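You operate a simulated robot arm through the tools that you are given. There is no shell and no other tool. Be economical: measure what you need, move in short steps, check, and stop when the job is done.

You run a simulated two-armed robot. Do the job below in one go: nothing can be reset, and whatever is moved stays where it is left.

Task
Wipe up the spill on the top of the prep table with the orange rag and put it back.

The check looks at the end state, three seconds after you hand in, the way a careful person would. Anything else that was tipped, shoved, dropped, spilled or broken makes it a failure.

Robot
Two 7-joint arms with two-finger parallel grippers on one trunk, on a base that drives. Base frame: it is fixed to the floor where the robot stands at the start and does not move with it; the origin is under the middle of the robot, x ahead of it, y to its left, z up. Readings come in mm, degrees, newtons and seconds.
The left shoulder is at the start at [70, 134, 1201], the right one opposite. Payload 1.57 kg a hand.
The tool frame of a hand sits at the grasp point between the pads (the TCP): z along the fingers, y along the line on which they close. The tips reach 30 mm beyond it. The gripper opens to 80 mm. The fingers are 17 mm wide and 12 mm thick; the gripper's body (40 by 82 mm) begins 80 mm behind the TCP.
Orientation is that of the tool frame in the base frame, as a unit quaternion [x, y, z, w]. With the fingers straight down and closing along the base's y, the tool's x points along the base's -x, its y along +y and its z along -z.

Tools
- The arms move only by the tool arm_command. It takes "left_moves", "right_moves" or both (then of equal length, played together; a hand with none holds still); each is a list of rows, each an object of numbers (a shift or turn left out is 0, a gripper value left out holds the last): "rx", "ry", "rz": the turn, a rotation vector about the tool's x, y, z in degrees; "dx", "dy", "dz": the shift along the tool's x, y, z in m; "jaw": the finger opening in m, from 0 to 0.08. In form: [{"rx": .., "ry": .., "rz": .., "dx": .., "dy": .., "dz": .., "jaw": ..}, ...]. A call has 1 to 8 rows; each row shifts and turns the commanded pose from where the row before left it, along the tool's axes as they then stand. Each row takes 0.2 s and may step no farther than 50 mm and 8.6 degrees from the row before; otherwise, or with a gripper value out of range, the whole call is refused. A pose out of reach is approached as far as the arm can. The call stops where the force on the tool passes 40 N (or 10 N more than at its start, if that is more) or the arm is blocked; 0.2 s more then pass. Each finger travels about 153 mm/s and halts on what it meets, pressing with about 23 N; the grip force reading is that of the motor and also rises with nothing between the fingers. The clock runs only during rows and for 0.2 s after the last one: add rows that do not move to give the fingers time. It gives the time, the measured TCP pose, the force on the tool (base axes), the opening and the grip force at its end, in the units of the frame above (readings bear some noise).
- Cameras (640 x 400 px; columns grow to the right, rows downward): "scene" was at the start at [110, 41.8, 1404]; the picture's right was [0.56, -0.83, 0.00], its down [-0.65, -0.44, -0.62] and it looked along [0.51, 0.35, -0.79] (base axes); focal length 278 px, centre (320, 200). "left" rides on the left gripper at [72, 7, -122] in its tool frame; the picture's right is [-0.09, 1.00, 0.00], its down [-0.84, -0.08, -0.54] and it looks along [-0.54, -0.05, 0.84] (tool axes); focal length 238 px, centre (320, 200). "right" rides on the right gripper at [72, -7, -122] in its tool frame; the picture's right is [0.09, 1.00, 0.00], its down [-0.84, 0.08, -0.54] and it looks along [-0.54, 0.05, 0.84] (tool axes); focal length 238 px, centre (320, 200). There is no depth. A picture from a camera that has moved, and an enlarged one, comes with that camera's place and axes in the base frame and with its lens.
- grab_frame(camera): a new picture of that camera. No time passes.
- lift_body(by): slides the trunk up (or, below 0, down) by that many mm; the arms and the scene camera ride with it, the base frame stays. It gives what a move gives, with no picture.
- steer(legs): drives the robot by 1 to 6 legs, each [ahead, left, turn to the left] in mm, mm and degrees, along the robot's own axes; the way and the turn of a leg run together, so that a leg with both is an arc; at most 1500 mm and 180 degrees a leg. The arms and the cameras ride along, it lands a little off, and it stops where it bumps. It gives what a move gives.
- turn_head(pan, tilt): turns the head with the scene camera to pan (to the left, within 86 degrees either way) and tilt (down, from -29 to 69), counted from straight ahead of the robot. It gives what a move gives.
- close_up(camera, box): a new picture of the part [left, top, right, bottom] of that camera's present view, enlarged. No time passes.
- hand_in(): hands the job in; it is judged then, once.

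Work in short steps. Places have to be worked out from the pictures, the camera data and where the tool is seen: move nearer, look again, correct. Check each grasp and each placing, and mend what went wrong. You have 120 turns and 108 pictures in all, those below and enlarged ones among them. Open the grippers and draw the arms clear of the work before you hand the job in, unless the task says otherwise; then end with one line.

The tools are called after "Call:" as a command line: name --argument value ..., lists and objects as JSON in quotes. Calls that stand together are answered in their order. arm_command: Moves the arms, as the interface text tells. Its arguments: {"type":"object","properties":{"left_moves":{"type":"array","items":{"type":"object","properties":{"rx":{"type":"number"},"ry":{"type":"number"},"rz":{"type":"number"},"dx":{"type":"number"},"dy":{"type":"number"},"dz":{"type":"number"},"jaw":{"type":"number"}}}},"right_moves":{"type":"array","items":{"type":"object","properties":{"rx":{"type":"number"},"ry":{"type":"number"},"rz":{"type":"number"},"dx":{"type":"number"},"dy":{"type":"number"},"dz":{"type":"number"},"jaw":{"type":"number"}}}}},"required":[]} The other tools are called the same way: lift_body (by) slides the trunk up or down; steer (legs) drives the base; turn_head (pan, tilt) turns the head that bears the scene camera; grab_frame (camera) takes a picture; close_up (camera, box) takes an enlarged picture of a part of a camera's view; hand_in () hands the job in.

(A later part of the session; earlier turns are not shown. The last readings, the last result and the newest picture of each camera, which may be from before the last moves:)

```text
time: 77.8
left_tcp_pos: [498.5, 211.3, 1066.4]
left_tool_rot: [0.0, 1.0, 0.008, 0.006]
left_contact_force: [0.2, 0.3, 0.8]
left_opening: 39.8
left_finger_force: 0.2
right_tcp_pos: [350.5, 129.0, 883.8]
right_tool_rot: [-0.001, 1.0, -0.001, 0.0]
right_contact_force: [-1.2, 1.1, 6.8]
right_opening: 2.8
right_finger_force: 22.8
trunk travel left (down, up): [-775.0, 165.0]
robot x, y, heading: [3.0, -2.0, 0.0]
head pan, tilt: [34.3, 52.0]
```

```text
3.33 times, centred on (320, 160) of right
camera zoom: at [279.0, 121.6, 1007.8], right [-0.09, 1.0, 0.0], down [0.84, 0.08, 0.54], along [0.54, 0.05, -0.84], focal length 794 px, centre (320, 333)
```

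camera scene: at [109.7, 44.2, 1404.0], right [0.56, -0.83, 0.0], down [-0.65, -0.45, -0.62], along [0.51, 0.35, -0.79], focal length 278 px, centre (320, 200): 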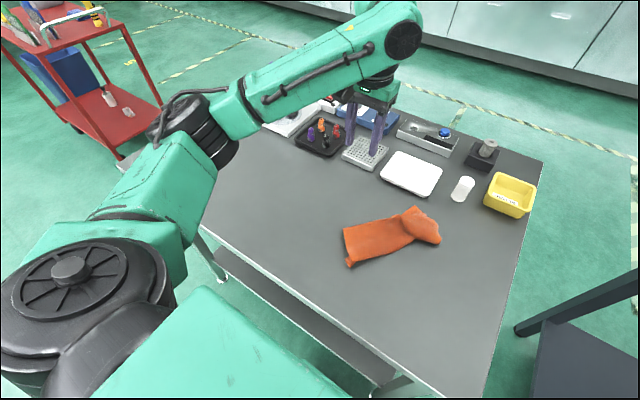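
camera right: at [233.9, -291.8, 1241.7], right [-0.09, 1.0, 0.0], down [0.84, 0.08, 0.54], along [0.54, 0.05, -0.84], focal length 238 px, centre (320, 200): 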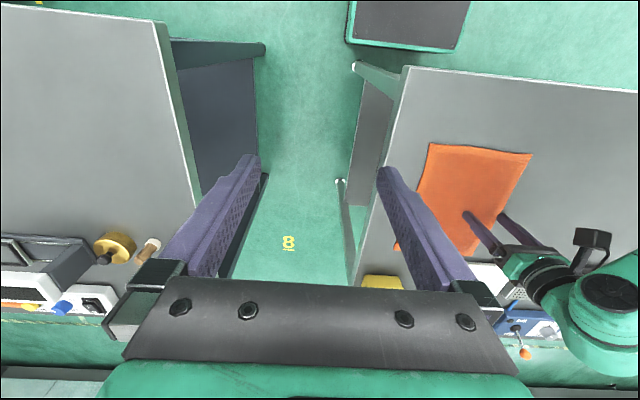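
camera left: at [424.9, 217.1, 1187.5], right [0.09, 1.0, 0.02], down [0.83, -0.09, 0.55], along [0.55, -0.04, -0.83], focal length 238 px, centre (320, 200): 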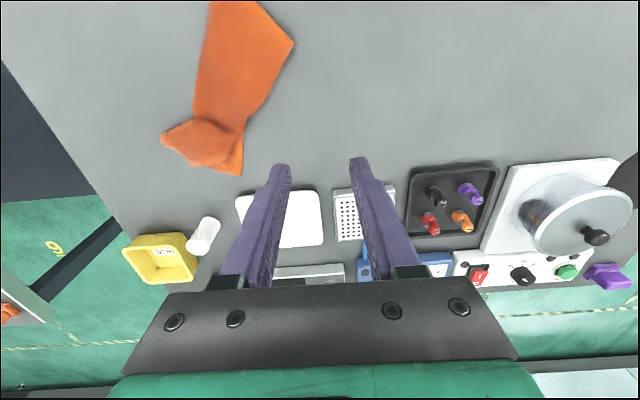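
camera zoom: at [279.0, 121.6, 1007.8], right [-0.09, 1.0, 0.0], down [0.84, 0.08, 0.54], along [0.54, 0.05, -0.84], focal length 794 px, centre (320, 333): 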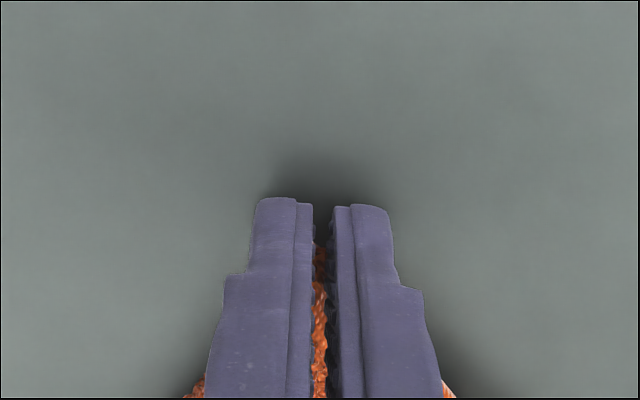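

The right hand holds the corner (2.8 mm). Now the left hand, closed, will go above the far part of the strip at about (520, 88) to pin it there.

Call:
arm_command --left_moves '[{"dy": -0.042, "dx": -0.007, "jaw": 0.0}, {"dy": -0.042, "dx": -0.007}, {"dy": -0.04, "dx": -0.007}, {"dz": 0.045}, {"dz": 0.045}, {"dz": 0.045}, {"dz": 0.02}]'

Call:
grab_frame --camera "left"

```text
time: 79.0
left_tcp_pos: [527.4, 84.7, 987.6]
left_tool_rot: [-0.004, 1.0, 0.0, 0.02]
left_contact_force: [1.0, -1.1, 0.3]
left_opening: 0.0
left_finger_force: 21.7
right_tcp_pos: [348.6, 127.4, 882.1]
right_tool_rot: [-0.002, 1.0, 0.001, 0.0]
right_contact_force: [6.2, 1.9, 34.7]
right_opening: 2.6
right_finger_force: 22.7
trunk travel left (down, up): [-775.0, 165.0]
robot x, y, heading: [-3.8, 1.5, 0.1]
head pan, tilt: [34.3, 52.0]
stopped in row 6 (left hand): the force on the tool passed its limit (the readings are from after the stop); the commanded pose is now the measured one
```

```text
44 pictures are left
camera left: at [449.0, 90.8, 1106.5], right [0.09, 1.0, 0.01], down [0.81, -0.07, 0.58], along [0.57, -0.05, -0.82], focal length 238 px, centre (320, 200)
```

left: 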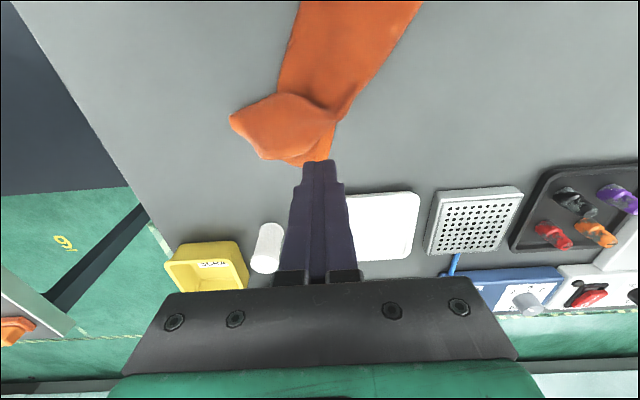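

The arms touched, pushing the right hand down. I'll back the left arm up and away, then work with the right hand alone.

Call:
arm_command --left_moves '[{"dz": -0.04}, {"dz": -0.04, "dy": 0.02}, {"dy": 0.045}, {"dy": 0.045}, {"dy": 0.045}, {"dy": 0.045, "dx": 0.01}, {}]'

Call:
arm_command --right_moves '[{"dz": -0.008, "dy": -0.01}, {"dy": -0.045}, {"dy": -0.045}, {"dy": -0.045}, {"dy": -0.045}]'

Call:
grab_frame --camera "scene"

Call:
grab_frame --camera "right"

```text
time: 80.7
left_tcp_pos: [512.0, 284.3, 1066.0]
left_tool_rot: [-0.002, 1.0, 0.003, 0.018]
left_contact_force: [0.1, 0.1, 0.0]
left_opening: 0.0
left_finger_force: 21.4
right_tcp_pos: [347.8, 127.5, 882.6]
right_tool_rot: [-0.003, 1.0, 0.003, 0.0]
right_contact_force: [8.0, 0.2, 40.0]
right_opening: 2.7
right_finger_force: 22.6
trunk travel left (down, up): [-775.0, 165.0]
robot x, y, heading: [0.7, 3.3, -0.0]
head pan, tilt: [34.3, 52.0]
```

```text
time: 81.8
left_tcp_pos: [514.5, 283.1, 1065.6]
left_tool_rot: [-0.002, 1.0, 0.003, 0.017]
left_contact_force: [-0.3, 0.6, 0.5]
left_opening: 0.0
left_finger_force: 21.3
right_tcp_pos: [347.7, -68.0, 890.7]
right_tool_rot: [-0.003, 1.0, -0.001, -0.002]
right_contact_force: [1.5, -0.2, 0.5]
right_opening: 2.7
right_finger_force: 23.7
trunk travel left (down, up): [-775.0, 165.0]
robot x, y, heading: [-1.1, -0.2, -0.1]
head pan, tilt: [34.3, 52.0]
```

```text
43 pictures are left
camera scene: at [109.5, 38.8, 1404.1], right [0.56, -0.83, 0.0], down [-0.65, -0.44, -0.62], along [0.51, 0.35, -0.79], focal length 278 px, centre (320, 200)
```

scene: 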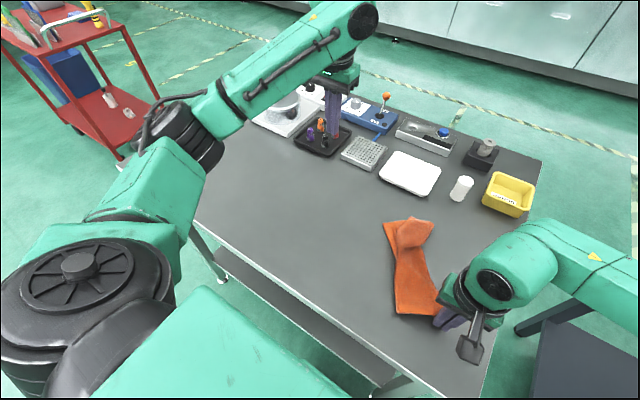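

```text
42 pictures are left
camera right: at [276.2, -73.7, 1015.0], right [-0.1, 1.0, 0.0], down [0.84, 0.08, 0.54], along [0.54, 0.05, -0.84], focal length 238 px, centre (320, 200)
```

right: 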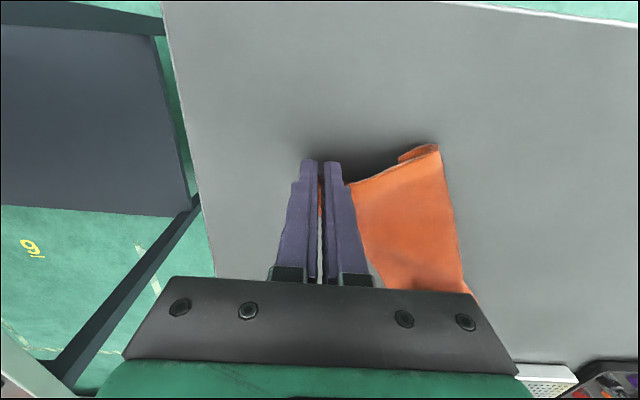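

The strip swung round and now lies along x at the home area, right corner in hand. A close look at the left end of the near edge to find the other corner.

Call:
close_up --camera "right" --box '[320, 110, 500, 300]'

Call:
close_up --camera "scene" --box '[360, 200, 480, 340]'

```text
2.11 times, centred on (410, 205) of right
camera zoom: at [276.2, -73.7, 1015.0], right [-0.1, 1.0, 0.0], down [0.84, 0.08, 0.54], along [0.54, 0.05, -0.84], focal length 502 px, centre (130, 190)
```

zoom: 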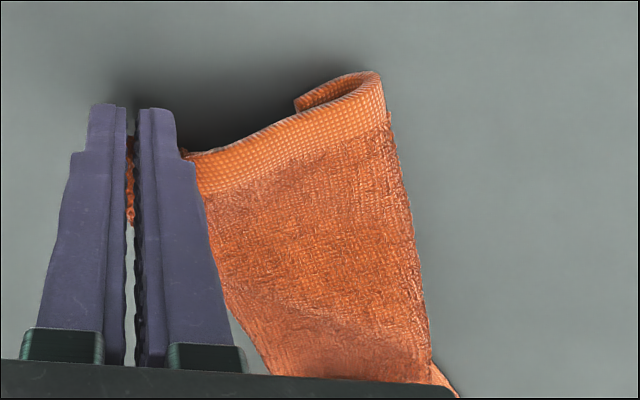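

```text
2.86 times, centred on (420, 270) of scene
camera zoom: at [109.5, 38.8, 1404.1], right [0.56, -0.83, 0.0], down [-0.65, -0.44, -0.62], along [0.51, 0.35, -0.79], focal length 793 px, centre (34, 0)
```

zoom: 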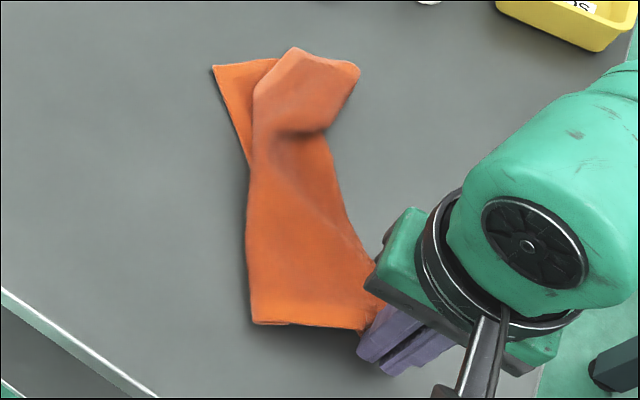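

The far-left corner pokes out at about (490, 118), with the right hand holding the near-right corner, so I can stretch the diagonal. Moving the left hand above that corner.

Call:
arm_command --left_moves '[{"dy": -0.045, "dx": 0.005, "jaw": 0.044}, {"dy": -0.045, "dx": 0.005}, {"dy": -0.045, "dx": 0.005}, {"dy": -0.044, "dx": 0.005}, {"dz": 0.045}, {"dz": 0.045}, {"dz": 0.04}]'

Call:
close_up --camera "left" --box '[200, 60, 440, 240]'

```text
time: 83.5
left_tcp_pos: [499.9, 104.8, 932.7]
left_tool_rot: [-0.003, 1.0, 0.002, 0.018]
left_contact_force: [0.3, 0.2, -0.1]
left_opening: 43.7
left_finger_force: 0.0
right_tcp_pos: [348.0, -65.5, 889.5]
right_tool_rot: [-0.002, 1.0, 0.0, -0.003]
right_contact_force: [-0.4, 0.2, -0.2]
right_opening: 2.7
right_finger_force: 22.8
trunk travel left (down, up): [-775.0, 165.0]
robot x, y, heading: [-1.3, 2.8, 0.2]
head pan, tilt: [34.3, 52.0]
```

```text
2.22 times, centred on (320, 150) of left
camera zoom: at [423.2, 111.5, 1052.3], right [0.09, 1.0, 0.01], down [0.82, -0.08, 0.57], along [0.57, -0.04, -0.82], focal length 530 px, centre (320, 311)
```

zoom: 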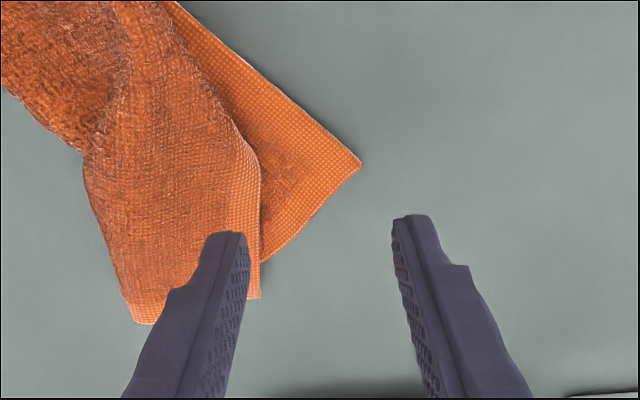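

The corner tip is at about (493, 123) with only a single layer there. I'll centre at (490, 112) and go down to pinch it.

Call:
arm_command --left_moves '[{"dx": 0.01, "dy": 0.007, "jaw": 0.038}, {"dz": 0.03}, {"dz": 0.015}, {"dz": 0.004}, {"jaw": 0.02}, {"jaw": 0.0}, {}, {}]'

Call:
close_up --camera "left" --box '[200, 60, 440, 240]'

```text
time: 85.2
left_tcp_pos: [489.3, 112.6, 882.6]
left_tool_rot: [-0.002, 1.0, 0.002, 0.019]
left_contact_force: [0.2, -2.0, 6.7]
left_opening: 2.7
left_finger_force: 22.9
right_tcp_pos: [348.0, -63.1, 890.6]
right_tool_rot: [-0.003, 1.0, -0.001, -0.001]
right_contact_force: [0.8, 0.1, -0.8]
right_opening: 2.4
right_finger_force: 22.8
trunk travel left (down, up): [-775.0, 165.0]
robot x, y, heading: [0.1, 0.7, 0.1]
head pan, tilt: [34.3, 52.0]
```

```text
2.22 times, centred on (320, 150) of left
camera zoom: at [413.9, 119.4, 1002.7], right [0.09, 1.0, 0.01], down [0.82, -0.08, 0.57], along [0.57, -0.05, -0.82], focal length 530 px, centre (320, 311)
```

zoom: 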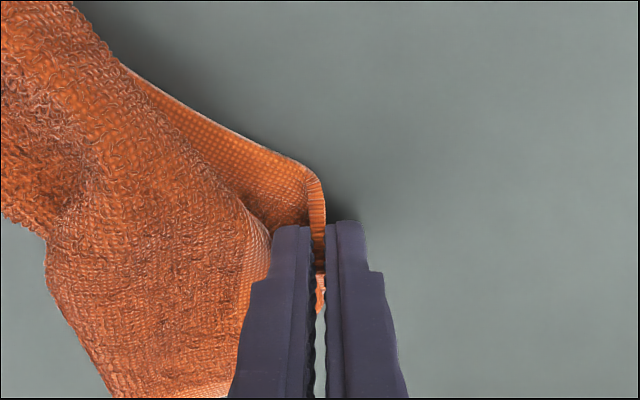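

Both diagonal corners are held (left 2.7 mm, right 2.4 mm). I'll pull them apart toward their home positions, slightly raised.

Call:
arm_command --left_moves '[{"dz": -0.012}, {"dx": -0.025, "dy": -0.003}, {"dx": -0.025, "dy": -0.006}, {"dx": -0.022, "dy": -0.009}, {"dx": -0.02, "dy": -0.009}, {}]' --right_moves '[{"dz": -0.005}, {"dx": -0.002, "dy": -0.005}, {"dx": -0.002, "dy": -0.005}, {"dx": -0.004, "dy": -0.006}, {"dx": -0.004, "dy": -0.006}, {}]'

Call:
grab_frame --camera "scene"

Call:
grab_frame --camera "left"

Call:
grab_frame --camera "right"

```text
time: 86.7
left_tcp_pos: [580.3, 85.2, 901.1]
left_tool_rot: [-0.001, 1.0, -0.001, 0.015]
left_contact_force: [-17.7, -15.4, -1.1]
left_opening: 3.2
left_finger_force: 23.1
right_tcp_pos: [362.3, -82.5, 895.9]
right_tool_rot: [-0.002, 1.0, 0.0, 0.001]
right_contact_force: [18.3, 15.0, 0.6]
right_opening: 2.7
right_finger_force: 23.2
trunk travel left (down, up): [-775.0, 165.0]
robot x, y, heading: [-2.1, 2.0, 0.2]
head pan, tilt: [34.3, 52.0]
```

```text
37 pictures are left
camera scene: at [110.0, 42.7, 1404.0], right [0.56, -0.83, 0.0], down [-0.65, -0.44, -0.62], along [0.51, 0.35, -0.79], focal length 278 px, centre (320, 200)
```

scene: 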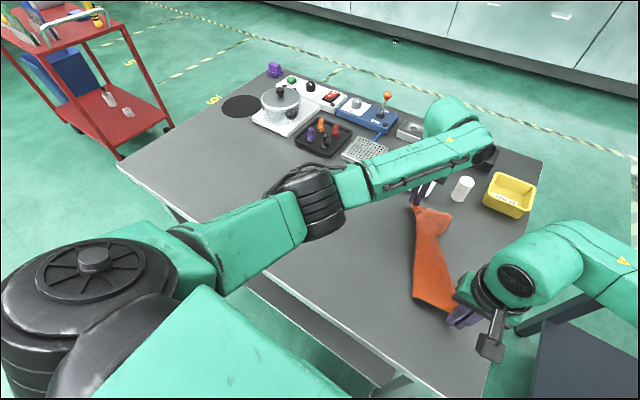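

```text
36 pictures are left
camera left: at [504.7, 92.9, 1019.8], right [0.09, 1.0, 0.0], down [0.82, -0.08, 0.57], along [0.57, -0.05, -0.82], focal length 238 px, centre (320, 200)
```

left: 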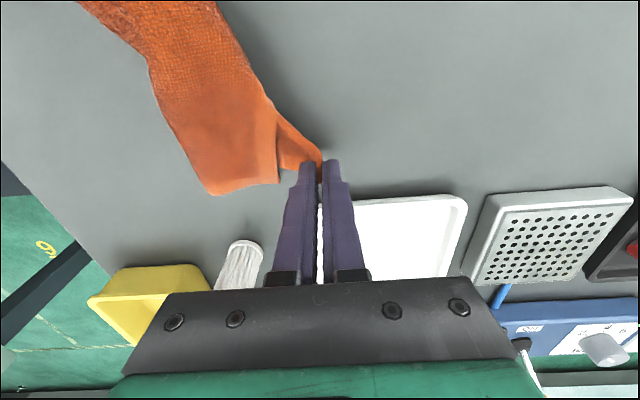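

```text
35 pictures are left
camera right: at [291.4, -90.0, 1018.8], right [-0.1, 1.0, 0.0], down [0.84, 0.08, 0.54], along [0.54, 0.05, -0.84], focal length 238 px, centre (320, 200)
```

right: 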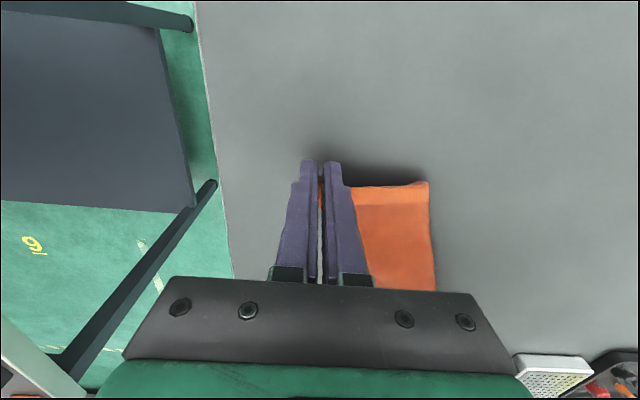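

The diagonal is taut (about 23 N), so it's fully stretched along that line. I'll ease 6 mm, and lift both hands together so the tucked flaps can drop free.

Call:
arm_command --left_moves '[{"dx": 0.008, "dy": -0.004}, {"dz": -0.035}, {"dz": -0.04}, {"dz": -0.04}, {"dz": -0.04}, {}]' --right_moves '[{}, {"dz": -0.035}, {"dz": -0.04}, {"dz": -0.04}, {"dz": -0.04}, {}]'

Call:
grab_frame --camera "scene"

Call:
grab_frame --camera "left"

```text
time: 88.0
left_tcp_pos: [567.9, 82.8, 1053.7]
left_tool_rot: [-0.002, 1.0, 0.002, 0.017]
left_contact_force: [-6.4, -5.4, 0.2]
left_opening: 2.6
left_finger_force: 22.8
right_tcp_pos: [364.3, -85.1, 1050.4]
right_tool_rot: [-0.003, 1.0, -0.001, -0.003]
right_contact_force: [4.8, 4.8, -0.6]
right_opening: 2.7
right_finger_force: 22.6
trunk travel left (down, up): [-775.0, 165.0]
robot x, y, heading: [-0.2, 0.0, 0.2]
head pan, tilt: [34.3, 52.0]
```

```text
34 pictures are left
camera scene: at [110.8, 41.2, 1403.9], right [0.56, -0.83, 0.0], down [-0.65, -0.44, -0.62], along [0.51, 0.35, -0.79], focal length 278 px, centre (320, 200)
```

scene: 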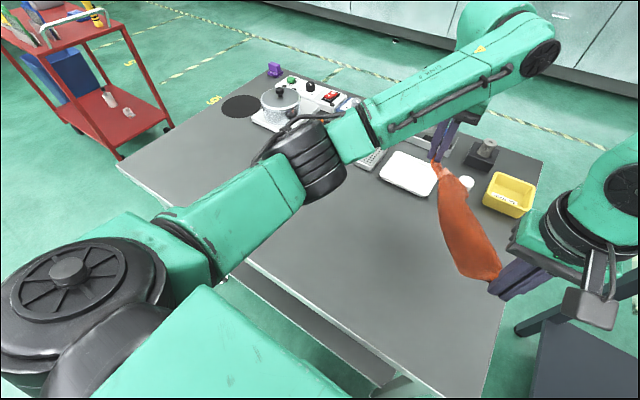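

```text
33 pictures are left
camera left: at [492.0, 88.9, 1174.2], right [0.09, 1.0, 0.01], down [0.82, -0.08, 0.57], along [0.57, -0.04, -0.82], focal length 238 px, centre (320, 200)
```

left: 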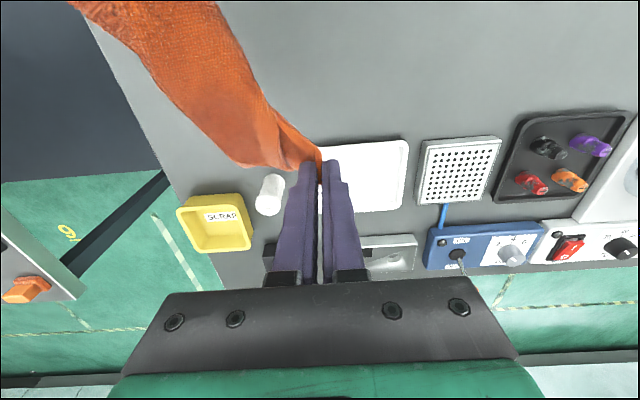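

It hangs as a band with the flaps down. Lowering straight so the flaps can splay out on the table.

Call:
arm_command --left_moves '[{"dz": 0.04}, {"dz": 0.04}, {"dz": 0.035}, {"dz": 0.03}, {"dz": 0.015}, {}]' --right_moves '[{"dz": 0.04}, {"dz": 0.04}, {"dz": 0.035}, {"dz": 0.03}, {"dz": 0.015}, {}]'

Call:
grab_frame --camera "scene"

Call:
grab_frame --camera "left"

```text
time: 89.5
left_tcp_pos: [572.1, 85.3, 891.8]
left_tool_rot: [-0.003, 1.0, 0.001, 0.017]
left_contact_force: [-10.6, -7.5, 0.4]
left_opening: 2.8
left_finger_force: 22.7
right_tcp_pos: [363.4, -83.8, 886.1]
right_tool_rot: [-0.003, 1.0, -0.001, -0.002]
right_contact_force: [10.5, 7.9, 0.6]
right_opening: 2.6
right_finger_force: 23.2
trunk travel left (down, up): [-775.0, 165.0]
robot x, y, heading: [6.3, -2.0, -0.2]
head pan, tilt: [34.3, 52.0]
```

```text
32 pictures are left
camera scene: at [110.0, 42.0, 1404.0], right [0.56, -0.83, 0.0], down [-0.65, -0.44, -0.62], along [0.51, 0.35, -0.79], focal length 278 px, centre (320, 200)
```

scene: 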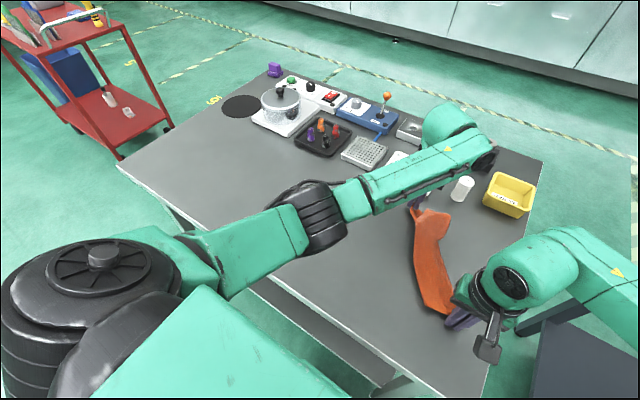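

```text
31 pictures are left
camera left: at [495.5, 90.2, 1012.9], right [0.09, 1.0, 0.01], down [0.82, -0.08, 0.57], along [0.57, -0.05, -0.82], focal length 238 px, centre (320, 200)
```

left: 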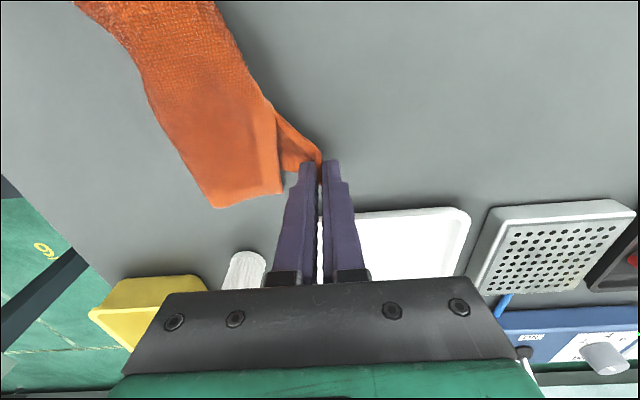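

The long right edge is now straight from the right hand to about (603, −6); the near-left triangle is tucked under. I'll release the left hand and back off to see what's reachable there.

Call:
arm_command --left_moves '[{"dx": 0.004, "dz": 0.006}, {"jaw": 0.03}, {"jaw": 0.04, "dz": -0.03}, {"dz": -0.045}, {"dz": -0.045, "dy": 0.015}, {"dy": 0.045}, {"dy": 0.045, "dx": 0.02}, {"dx": 0.045}]'

Call:
close_up --camera "scene" --box '[360, 190, 500, 340]'

Call:
grab_frame --camera "left"

```text
time: 91.2
left_tcp_pos: [499.2, 188.0, 1003.6]
left_tool_rot: [-0.001, 1.0, 0.002, 0.018]
left_contact_force: [-1.0, 0.6, -0.1]
left_opening: 40.0
left_finger_force: 0.1
right_tcp_pos: [360.1, -83.4, 887.0]
right_tool_rot: [-0.003, 1.0, 0.0, -0.001]
right_contact_force: [-0.5, -0.1, 1.7]
right_opening: 2.4
right_finger_force: 22.8
trunk travel left (down, up): [-775.0, 165.0]
robot x, y, heading: [3.4, -2.5, -0.2]
head pan, tilt: [34.3, 52.0]
```

```text
2.67 times, centred on (430, 265) of scene
camera zoom: at [107.6, 42.5, 1404.2], right [0.56, -0.83, 0.0], down [-0.65, -0.44, -0.62], along [0.51, 0.35, -0.79], focal length 740 px, centre (27, 27)
```

zoom: 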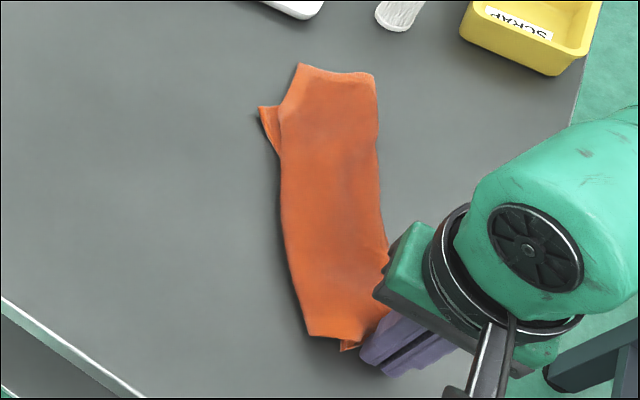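

```text
29 pictures are left
camera left: at [423.4, 193.3, 1123.1], right [0.09, 1.0, 0.01], down [0.82, -0.08, 0.57], along [0.57, -0.05, -0.82], focal length 238 px, centre (320, 200)
```

left: 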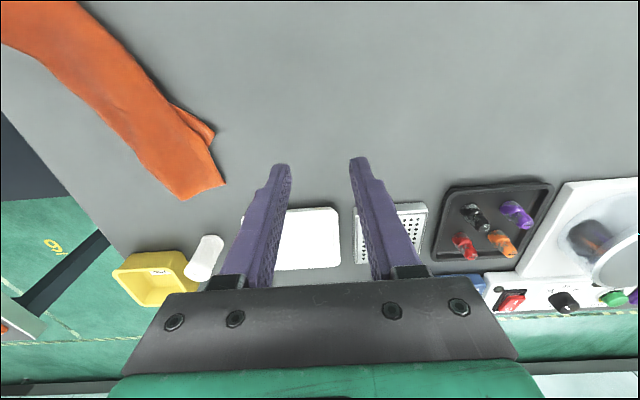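

Good: it's now a neat lengthwise half-fold, lying at home. The other near corner seems to poke out under the near end beside the right hand. I'll release the right hand, rise, and look down at that end.

Call:
arm_command --right_moves '[{"jaw": 0.03}, {"jaw": 0.04}, {"dz": -0.04}, {"dz": -0.04, "dx": 0.01}]'

Call:
close_up --camera "right" --box '[240, 100, 440, 240]'

```text
time: 92.2
left_tcp_pos: [501.3, 186.4, 1002.5]
left_tool_rot: [-0.002, 1.0, 0.002, 0.017]
left_contact_force: [0.5, 0.2, -1.2]
left_opening: 40.0
left_finger_force: 0.0
right_tcp_pos: [353.2, -84.0, 965.5]
right_tool_rot: [-0.003, 1.0, -0.001, -0.002]
right_contact_force: [0.6, -0.8, 0.3]
right_opening: 40.1
right_finger_force: 0.1
trunk travel left (down, up): [-775.0, 165.0]
robot x, y, heading: [-0.3, 0.5, 0.2]
head pan, tilt: [34.3, 52.0]
```

```text
2.86 times, centred on (340, 170) of right
camera zoom: at [281.5, -90.4, 1090.8], right [-0.1, 1.0, 0.0], down [0.84, 0.08, 0.54], along [0.54, 0.05, -0.84], focal length 681 px, centre (263, 286)
```

zoom: 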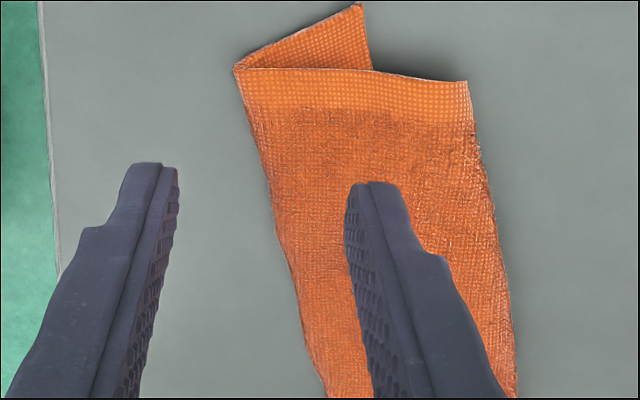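

Now it's clear: the fold is on the right side, with the under layer's corner tip at about (322, −55). I'll pin the strip with the closed left fingertips near (490, 5), then pull that tip out to the right.

Call:
arm_command --left_moves '[{"dy": -0.045, "dx": 0.002, "jaw": 0.0}, {"dy": -0.045, "dx": 0.002}, {"dy": -0.045, "dx": 0.002}, {"dy": -0.045, "dx": 0.002}, {"dz": 0.04}, {"dz": 0.035}, {"dz": 0.025}, {"dz": 0.01}]'

Call:
arm_command --right_moves '[{"dx": 0.035, "dy": 0.027, "jaw": 0.034}, {"dz": 0.04}, {"dz": 0.03}, {"dz": 0.008}, {}]'

Call:
close_up --camera "right" --box '[240, 100, 440, 240]'

```text
time: 94.0
left_tcp_pos: [498.6, 8.4, 895.2]
left_tool_rot: [-0.002, 1.0, 0.002, 0.018]
left_contact_force: [-1.4, -0.9, -0.2]
left_opening: 0.0
left_finger_force: 21.6
right_tcp_pos: [353.6, -84.5, 965.1]
right_tool_rot: [-0.004, 1.0, 0.0, -0.003]
right_contact_force: [0.3, 0.2, 0.2]
right_opening: 40.3
right_finger_force: 0.0
trunk travel left (down, up): [-775.0, 165.0]
robot x, y, heading: [-1.7, -1.9, 0.3]
head pan, tilt: [34.3, 52.0]
```

```text
time: 95.2
left_tcp_pos: [497.1, 7.7, 893.5]
left_tool_rot: [-0.001, 1.0, 0.001, 0.018]
left_contact_force: [0.7, -0.1, 0.4]
left_opening: 0.0
left_finger_force: 21.5
right_tcp_pos: [317.1, -57.8, 888.4]
right_tool_rot: [-0.003, 1.0, 0.0, -0.002]
right_contact_force: [-1.1, -0.3, -0.1]
right_opening: 33.9
right_finger_force: 0.0
trunk travel left (down, up): [-775.0, 165.0]
robot x, y, heading: [1.4, -2.7, 0.3]
head pan, tilt: [34.3, 52.0]
```

```text
2.86 times, centred on (340, 170) of right
camera zoom: at [247.1, -64.5, 1013.2], right [-0.1, 1.0, 0.0], down [0.84, 0.08, 0.54], along [0.54, 0.05, -0.84], focal length 681 px, centre (263, 286)
```

zoom: 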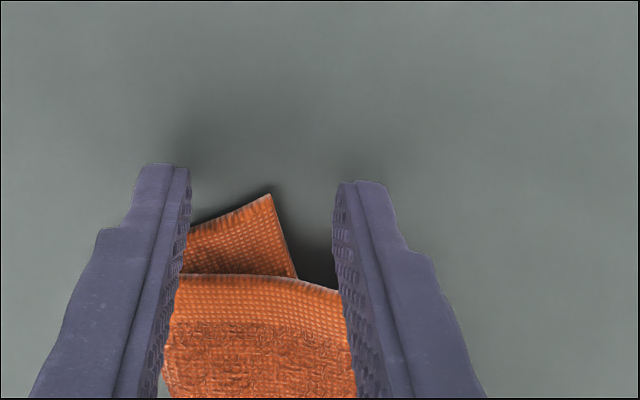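

The flap protrudes over x 322–346. I'll shift 13 mm forward, lower, pinch it, and press the left pin down lightly.

Call:
arm_command --right_moves '[{"dx": -0.013}, {"dz": 0.004}, {"jaw": 0.02}, {"jaw": 0.0}, {}, {}]' --left_moves '[{"dz": 0.003}, {"dz": 0.003}, {"dz": 0.002}, {}, {}, {}]'

Call:
close_up --camera "right" --box '[240, 100, 440, 240]'

```text
time: 96.7
left_tcp_pos: [498.5, 8.2, 885.0]
left_tool_rot: [-0.002, 1.0, 0.002, 0.017]
left_contact_force: [0.7, 1.7, 3.3]
left_opening: 0.0
left_finger_force: 21.1
right_tcp_pos: [330.9, -57.2, 885.5]
right_tool_rot: [-0.003, 1.0, -0.001, -0.001]
right_contact_force: [0.1, 0.0, 1.3]
right_opening: 0.0
right_finger_force: 21.1
trunk travel left (down, up): [-775.0, 165.0]
robot x, y, heading: [3.5, -0.1, 0.2]
head pan, tilt: [34.3, 52.0]
```

```text
2.86 times, centred on (340, 170) of right
camera zoom: at [259.6, -64.7, 1010.5], right [-0.1, 1.0, 0.0], down [0.84, 0.08, 0.54], along [0.54, 0.05, -0.84], focal length 681 px, centre (263, 286)
```

zoom: 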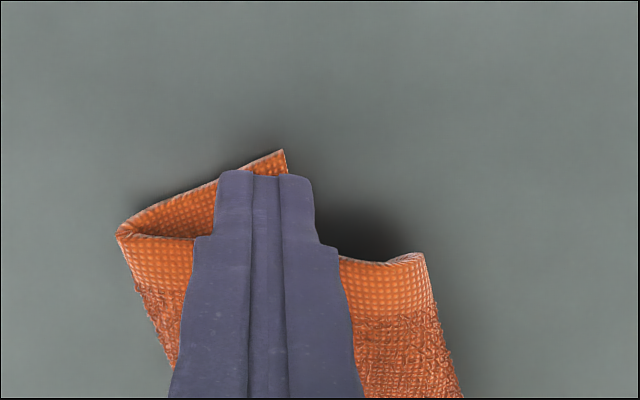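

The pads slid over the flap (opening 0). Reopening, pressing a few mm lower, and closing again.

Call:
arm_command --right_moves '[{"jaw": 0.03, "dz": -0.003}, {"jaw": 0.034}, {"dz": 0.005}, {"dz": 0.003}, {"jaw": 0.018}, {"jaw": 0.0}, {}]' --left_moves '[{"dz": 0.001}, {"dz": 0.001}, {}, {}, {}, {}, {}]'

Call:
close_up --camera "right" --box '[240, 100, 440, 240]'

```text
time: 98.2
left_tcp_pos: [494.3, 7.2, 885.2]
left_tool_rot: [-0.002, 1.0, 0.001, 0.019]
left_contact_force: [3.9, -0.5, 12.2]
left_opening: 0.0
left_finger_force: 21.5
right_tcp_pos: [328.2, -58.7, 881.8]
right_tool_rot: [-0.003, 1.0, 0.0, -0.001]
right_contact_force: [0.8, -3.5, 15.1]
right_opening: 3.9
right_finger_force: 23.6
trunk travel left (down, up): [-775.0, 165.0]
robot x, y, heading: [-1.2, 0.5, 0.2]
head pan, tilt: [34.3, 52.0]
```

```text
2.86 times, centred on (340, 170) of right
camera zoom: at [257.3, -64.7, 1006.4], right [-0.1, 1.0, 0.0], down [0.84, 0.08, 0.54], along [0.54, 0.05, -0.84], focal length 681 px, centre (263, 286)
```

zoom: 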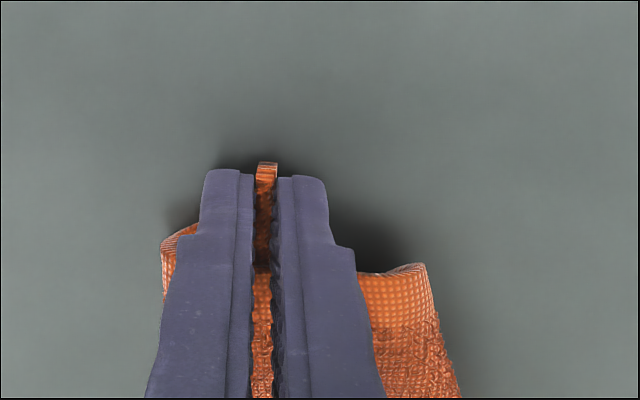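

Flap gripped (3.9 mm) and the left pin presses at 12 N. Pulling the corner out to the right.

Call:
arm_command --right_moves '[{"dz": -0.006, "dx": 0.006}, {"dy": -0.03}, {"dy": -0.03}, {"dy": -0.025, "dx": -0.005}, {"dy": -0.02, "dx": -0.01}, {}]'

Call:
grab_frame --camera "right"

Call:
close_up --camera "scene" --box '[360, 190, 500, 340]'

```text
time: 99.7
left_tcp_pos: [495.1, 8.3, 885.5]
left_tool_rot: [-0.002, 1.0, 0.0, 0.018]
left_contact_force: [-8.0, -11.5, 18.4]
left_opening: 0.0
left_finger_force: 21.1
right_tcp_pos: [339.6, -159.3, 888.2]
right_tool_rot: [-0.003, 1.0, 0.0, -0.001]
right_contact_force: [11.5, 14.4, 0.5]
right_opening: 4.7
right_finger_force: 23.2
trunk travel left (down, up): [-775.0, 165.0]
robot x, y, heading: [0.4, -0.6, 0.4]
head pan, tilt: [34.3, 52.0]
```

```text
24 pictures are left
camera right: at [267.7, -167.2, 1012.8], right [-0.1, 1.0, 0.0], down [0.84, 0.08, 0.54], along [0.54, 0.05, -0.84], focal length 238 px, centre (320, 200)
```

right: 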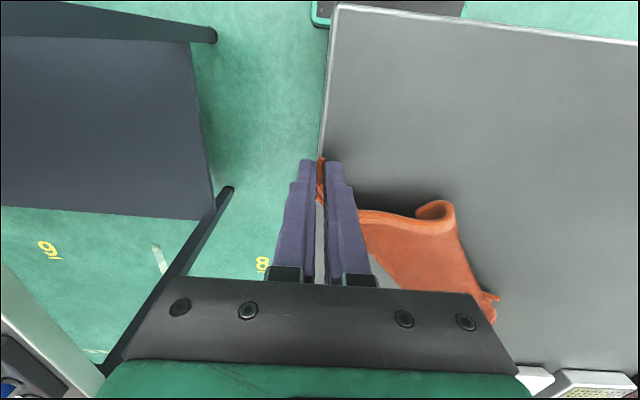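

```text
2.67 times, centred on (430, 265) of scene
camera zoom: at [108.2, 43.2, 1404.2], right [0.56, -0.83, 0.0], down [-0.65, -0.44, -0.62], along [0.51, 0.35, -0.79], focal length 740 px, centre (27, 27)
```

zoom: 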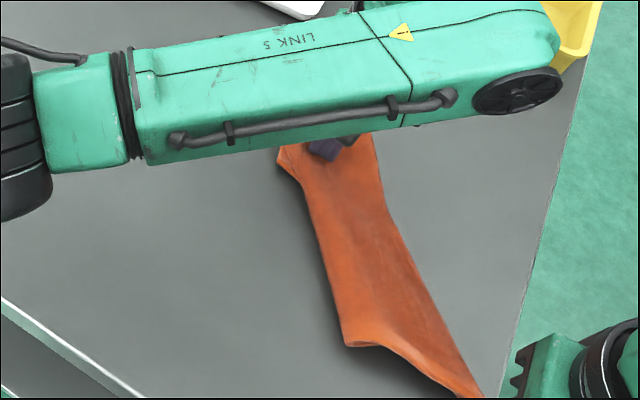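

The right side is unfolded and taut. I'll lift the left hand clear, bring the right corner back to its home y with the rag following, and look.

Call:
arm_command --left_moves '[{"dz": -0.04}, {"dz": -0.045}, {"dz": -0.045, "dy": 0.01}, {"dy": 0.045}, {"dy": 0.045}, {"dy": 0.045}, {"dy": 0.045, "dx": 0.02}, {"dx": 0.03}]'

Call:
arm_command --right_moves '[{"dy": 0.025}, {"dy": 0.03}, {}]'

Call:
close_up --camera "scene" --box '[350, 180, 500, 340]'

Call:
close_up --camera "right" --box '[280, 120, 540, 300]'

```text
time: 101.5
left_tcp_pos: [441.7, 196.2, 1014.5]
left_tool_rot: [-0.002, 1.0, 0.002, 0.017]
left_contact_force: [0.7, -0.2, 0.9]
left_opening: 0.0
left_finger_force: 21.6
right_tcp_pos: [339.0, -161.9, 887.6]
right_tool_rot: [-0.003, 1.0, -0.001, -0.001]
right_contact_force: [0.0, -0.1, -0.4]
right_opening: 4.0
right_finger_force: 22.9
trunk travel left (down, up): [-775.0, 165.0]
robot x, y, heading: [0.5, -4.8, -0.0]
head pan, tilt: [34.3, 52.0]
```

```text
time: 102.2
left_tcp_pos: [442.3, 195.6, 1013.5]
left_tool_rot: [-0.002, 1.0, 0.002, 0.018]
left_contact_force: [0.5, 1.0, 0.3]
left_opening: 0.0
left_finger_force: 21.8
right_tcp_pos: [339.6, -106.7, 887.1]
right_tool_rot: [-0.002, 1.0, 0.0, -0.001]
right_contact_force: [-0.5, -0.3, -0.2]
right_opening: 4.0
right_finger_force: 23.1
trunk travel left (down, up): [-775.0, 165.0]
robot x, y, heading: [2.1, -1.4, 0.2]
head pan, tilt: [34.3, 52.0]
```

```text
2.50 times, centred on (425, 260) of scene
camera zoom: at [110.1, 41.0, 1404.0], right [0.56, -0.83, 0.0], down [-0.65, -0.44, -0.62], along [0.51, 0.35, -0.79], focal length 694 px, centre (58, 50)
```

zoom: 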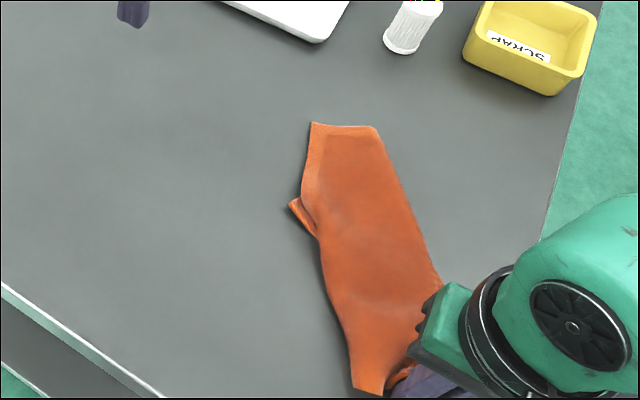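

```text
2.22 times, centred on (410, 210) of right
camera zoom: at [268.6, -113.6, 1012.0], right [-0.1, 1.0, 0.0], down [0.84, 0.08, 0.54], along [0.54, 0.05, -0.84], focal length 530 px, centre (120, 178)
```

zoom: 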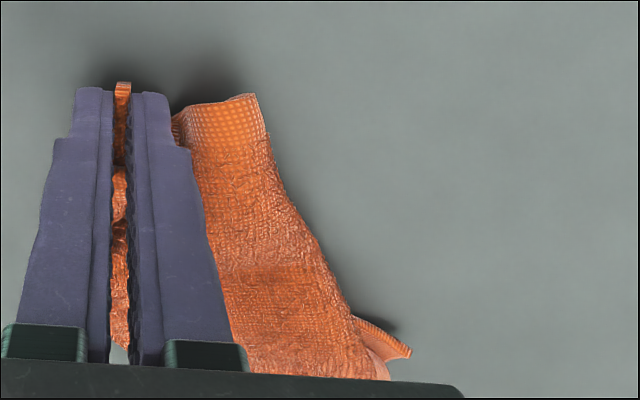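

Progress: the left hem band is now visible at the far half, and another tucked corner pokes out left at about (441, 25). I'll bring the left hand over it and look.

Call:
arm_command --left_moves '[{"dy": -0.045, "jaw": 0.034}, {"dy": -0.045}, {"dy": -0.045}, {"dy": -0.04}, {"dz": 0.045}, {"dz": 0.04}]'

Call:
close_up --camera "left" --box '[180, 60, 440, 240]'

```text
time: 103.7
left_tcp_pos: [444.9, 23.9, 927.0]
left_tool_rot: [-0.002, 1.0, 0.001, 0.017]
left_contact_force: [0.1, -0.2, 0.1]
left_opening: 33.9
left_finger_force: 0.1
right_tcp_pos: [341.5, -106.4, 886.5]
right_tool_rot: [-0.003, 1.0, -0.001, -0.003]
right_contact_force: [0.0, 0.0, -1.2]
right_opening: 3.9
right_finger_force: 23.0
trunk travel left (down, up): [-775.0, 165.0]
robot x, y, heading: [3.2, 2.1, 0.2]
head pan, tilt: [34.3, 52.0]
```

```text
2.22 times, centred on (310, 150) of left
camera zoom: at [368.3, 30.3, 1046.8], right [0.09, 1.0, 0.01], down [0.82, -0.08, 0.57], along [0.57, -0.05, -0.82], focal length 530 px, centre (342, 311)
```

zoom: 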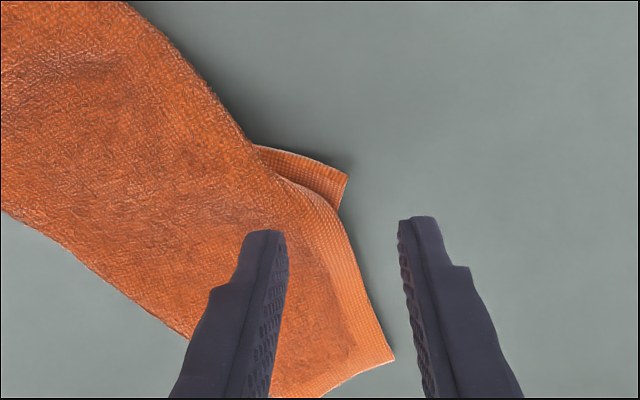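

It's the near-left corner, folded under, tip at (440, 27). I'll pinch just the tip.

Call:
arm_command --left_moves '[{"dx": 0.007, "dy": -0.003, "jaw": 0.028}, {"dz": 0.03}, {"dz": 0.012}, {"dz": 0.004}, {"jaw": 0.014}, {"jaw": 0.0}, {}]'

Call:
close_up --camera "left" --box '[180, 60, 440, 240]'

```text
time: 105.2
left_tcp_pos: [439.3, 17.3, 885.7]
left_tool_rot: [-0.001, 1.0, 0.001, 0.022]
left_contact_force: [3.0, -10.0, 38.5]
left_opening: 0.0
left_finger_force: 21.3
right_tcp_pos: [338.5, -108.1, 888.6]
right_tool_rot: [-0.001, 1.0, 0.0, -0.001]
right_contact_force: [0.4, -0.5, -0.1]
right_opening: 4.1
right_finger_force: 22.6
trunk travel left (down, up): [-775.0, 165.0]
robot x, y, heading: [0.4, -1.5, 0.2]
head pan, tilt: [34.3, 52.0]
```

```text
2.22 times, centred on (310, 150) of left
camera zoom: at [361.3, 23.2, 1004.5], right [0.09, 1.0, 0.01], down [0.81, -0.08, 0.58], along [0.58, -0.05, -0.82], focal length 530 px, centre (342, 311)
```

zoom: 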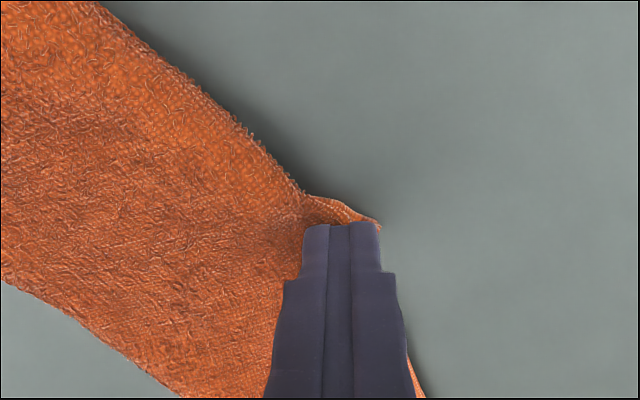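

The pads closed above the layers. I'll shift 14 mm left so they straddle only the tip and try again.

Call:
arm_command --left_moves '[{"dz": -0.01, "jaw": 0.024}, {"dy": 0.014, "dx": 0.003}, {"dz": 0.008}, {"dz": 0.004}, {"jaw": 0.012}, {"jaw": 0.0}, {}]'

Call:
close_up --camera "left" --box '[180, 60, 440, 240]'

```text
time: 106.8
left_tcp_pos: [433.6, 28.3, 884.5]
left_tool_rot: [-0.001, 1.0, 0.001, 0.023]
left_contact_force: [3.4, -12.5, 46.6]
left_opening: 2.7
left_finger_force: 23.3
right_tcp_pos: [335.5, -109.9, 888.5]
right_tool_rot: [-0.002, 1.0, 0.001, 0.0]
right_contact_force: [0.4, -0.9, 0.1]
right_opening: 3.6
right_finger_force: 23.5
trunk travel left (down, up): [-775.0, 165.0]
robot x, y, heading: [-0.9, 3.5, -0.0]
head pan, tilt: [34.3, 52.0]
```

```text
2.22 times, centred on (310, 150) of left
camera zoom: at [357.4, 35.5, 1004.0], right [0.09, 1.0, 0.01], down [0.81, -0.08, 0.58], along [0.58, -0.05, -0.81], focal length 530 px, centre (342, 311)
```

zoom: 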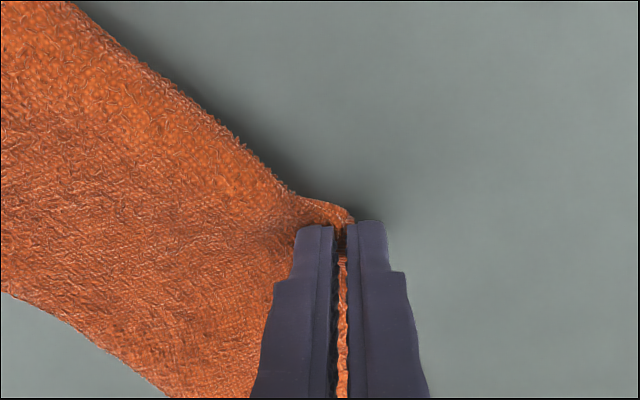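

Tip gripped (2.7 mm). Easing off the press, then pulling that corner out left and toward the near edge while the right hand holds its corner.

Call:
arm_command --left_moves '[{"dz": -0.014}, {"dy": 0.025, "dx": 0.005}, {"dy": 0.02, "dx": 0.025}, {"dx": 0.03}, {"dx": 0.02}, {}]'

Call:
close_up --camera "scene" --box '[340, 180, 500, 360]'

Call:
grab_frame --camera "left"

```text
time: 108.2
left_tcp_pos: [358.1, 77.6, 891.1]
left_tool_rot: [-0.002, 1.0, 0.003, 0.017]
left_contact_force: [0.2, 0.7, 1.3]
left_opening: 2.1
left_finger_force: 22.5
right_tcp_pos: [339.9, -106.2, 886.9]
right_tool_rot: [-0.002, 1.0, -0.001, -0.003]
right_contact_force: [0.1, 0.3, -0.5]
right_opening: 4.2
right_finger_force: 23.3
trunk travel left (down, up): [-775.0, 165.0]
robot x, y, heading: [2.0, 2.3, -0.0]
head pan, tilt: [34.3, 52.0]
```

```text
2.22 times, centred on (420, 270) of scene
camera zoom: at [110.6, 42.0, 1404.0], right [0.56, -0.83, 0.0], down [-0.65, -0.44, -0.62], along [0.51, 0.35, -0.79], focal length 617 px, centre (98, 44)
```

zoom: 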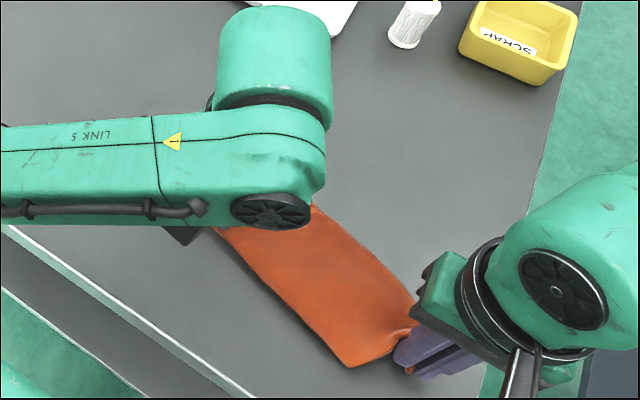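

```text
16 pictures are left
camera left: at [281.7, 84.0, 1011.1], right [0.09, 1.0, 0.01], down [0.82, -0.08, 0.57], along [0.57, -0.04, -0.82], focal length 238 px, centre (320, 200)
```

left: 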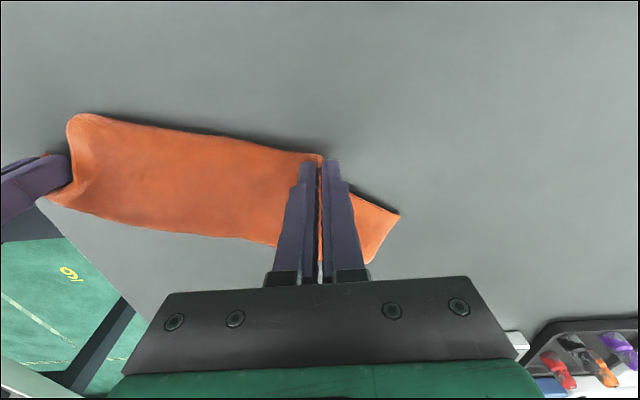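

The two hands now hold both ends of the near short hem, 184 mm apart, which is its full length. So lifting both should let the sheet unfurl completely. Lifting straight up.

Call:
arm_command --left_moves '[{"dy": -0.003, "dz": -0.03}, {"dz": -0.045}, {"dz": -0.045}, {"dz": -0.045}, {"dz": -0.045}, {"dz": -0.04}, {}]' --right_moves '[{"dz": -0.03}, {"dz": -0.045, "dx": -0.004}, {"dz": -0.045, "dx": -0.004}, {"dz": -0.045, "dx": -0.004}, {"dz": -0.045, "dx": -0.003}, {"dz": -0.04}, {}]'

Call:
grab_frame --camera "scene"

```text
time: 109.8
left_tcp_pos: [351.3, 72.5, 1140.3]
left_tool_rot: [-0.002, 1.0, 0.002, 0.017]
left_contact_force: [-0.1, 0.0, -0.2]
left_opening: 2.2
left_finger_force: 23.1
right_tcp_pos: [353.7, -106.7, 1136.2]
right_tool_rot: [-0.002, 1.0, -0.001, -0.003]
right_contact_force: [-0.7, 0.3, 0.4]
right_opening: 4.0
right_finger_force: 22.9
trunk travel left (down, up): [-775.0, 165.0]
robot x, y, heading: [-0.6, -2.2, 0.1]
head pan, tilt: [34.3, 52.0]
```

```text
15 pictures are left
camera scene: at [110.8, 42.0, 1403.9], right [0.56, -0.83, 0.0], down [-0.65, -0.44, -0.62], along [0.51, 0.35, -0.79], focal length 278 px, centre (320, 200)
```

scene: 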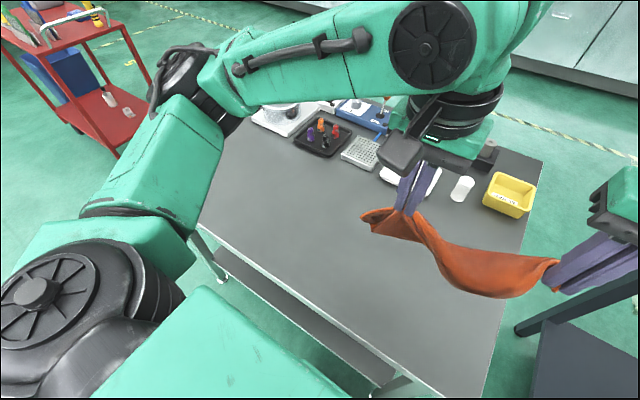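

It hangs as a curtain with a short tail beyond the left grip. I'll check with the right camera how far down it hangs.

Call:
grab_frame --camera "right"

Call:
grab_frame --camera "left"

```text
14 pictures are left
camera right: at [282.7, -113.6, 1259.9], right [-0.1, 1.0, 0.0], down [0.84, 0.08, 0.54], along [0.54, 0.05, -0.84], focal length 238 px, centre (320, 200)
```

right: 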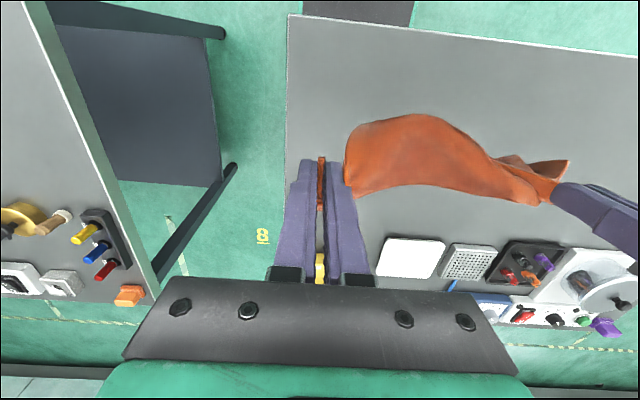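

```text
13 pictures are left
camera left: at [274.6, 78.7, 1259.4], right [0.09, 1.0, 0.01], down [0.82, -0.08, 0.57], along [0.57, -0.04, -0.82], focal length 238 px, centre (320, 200)
```

left: 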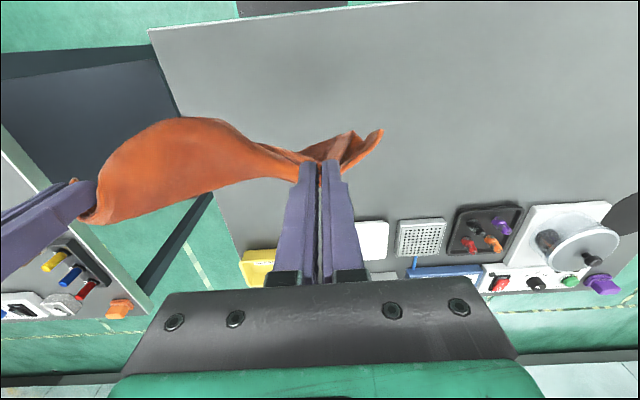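

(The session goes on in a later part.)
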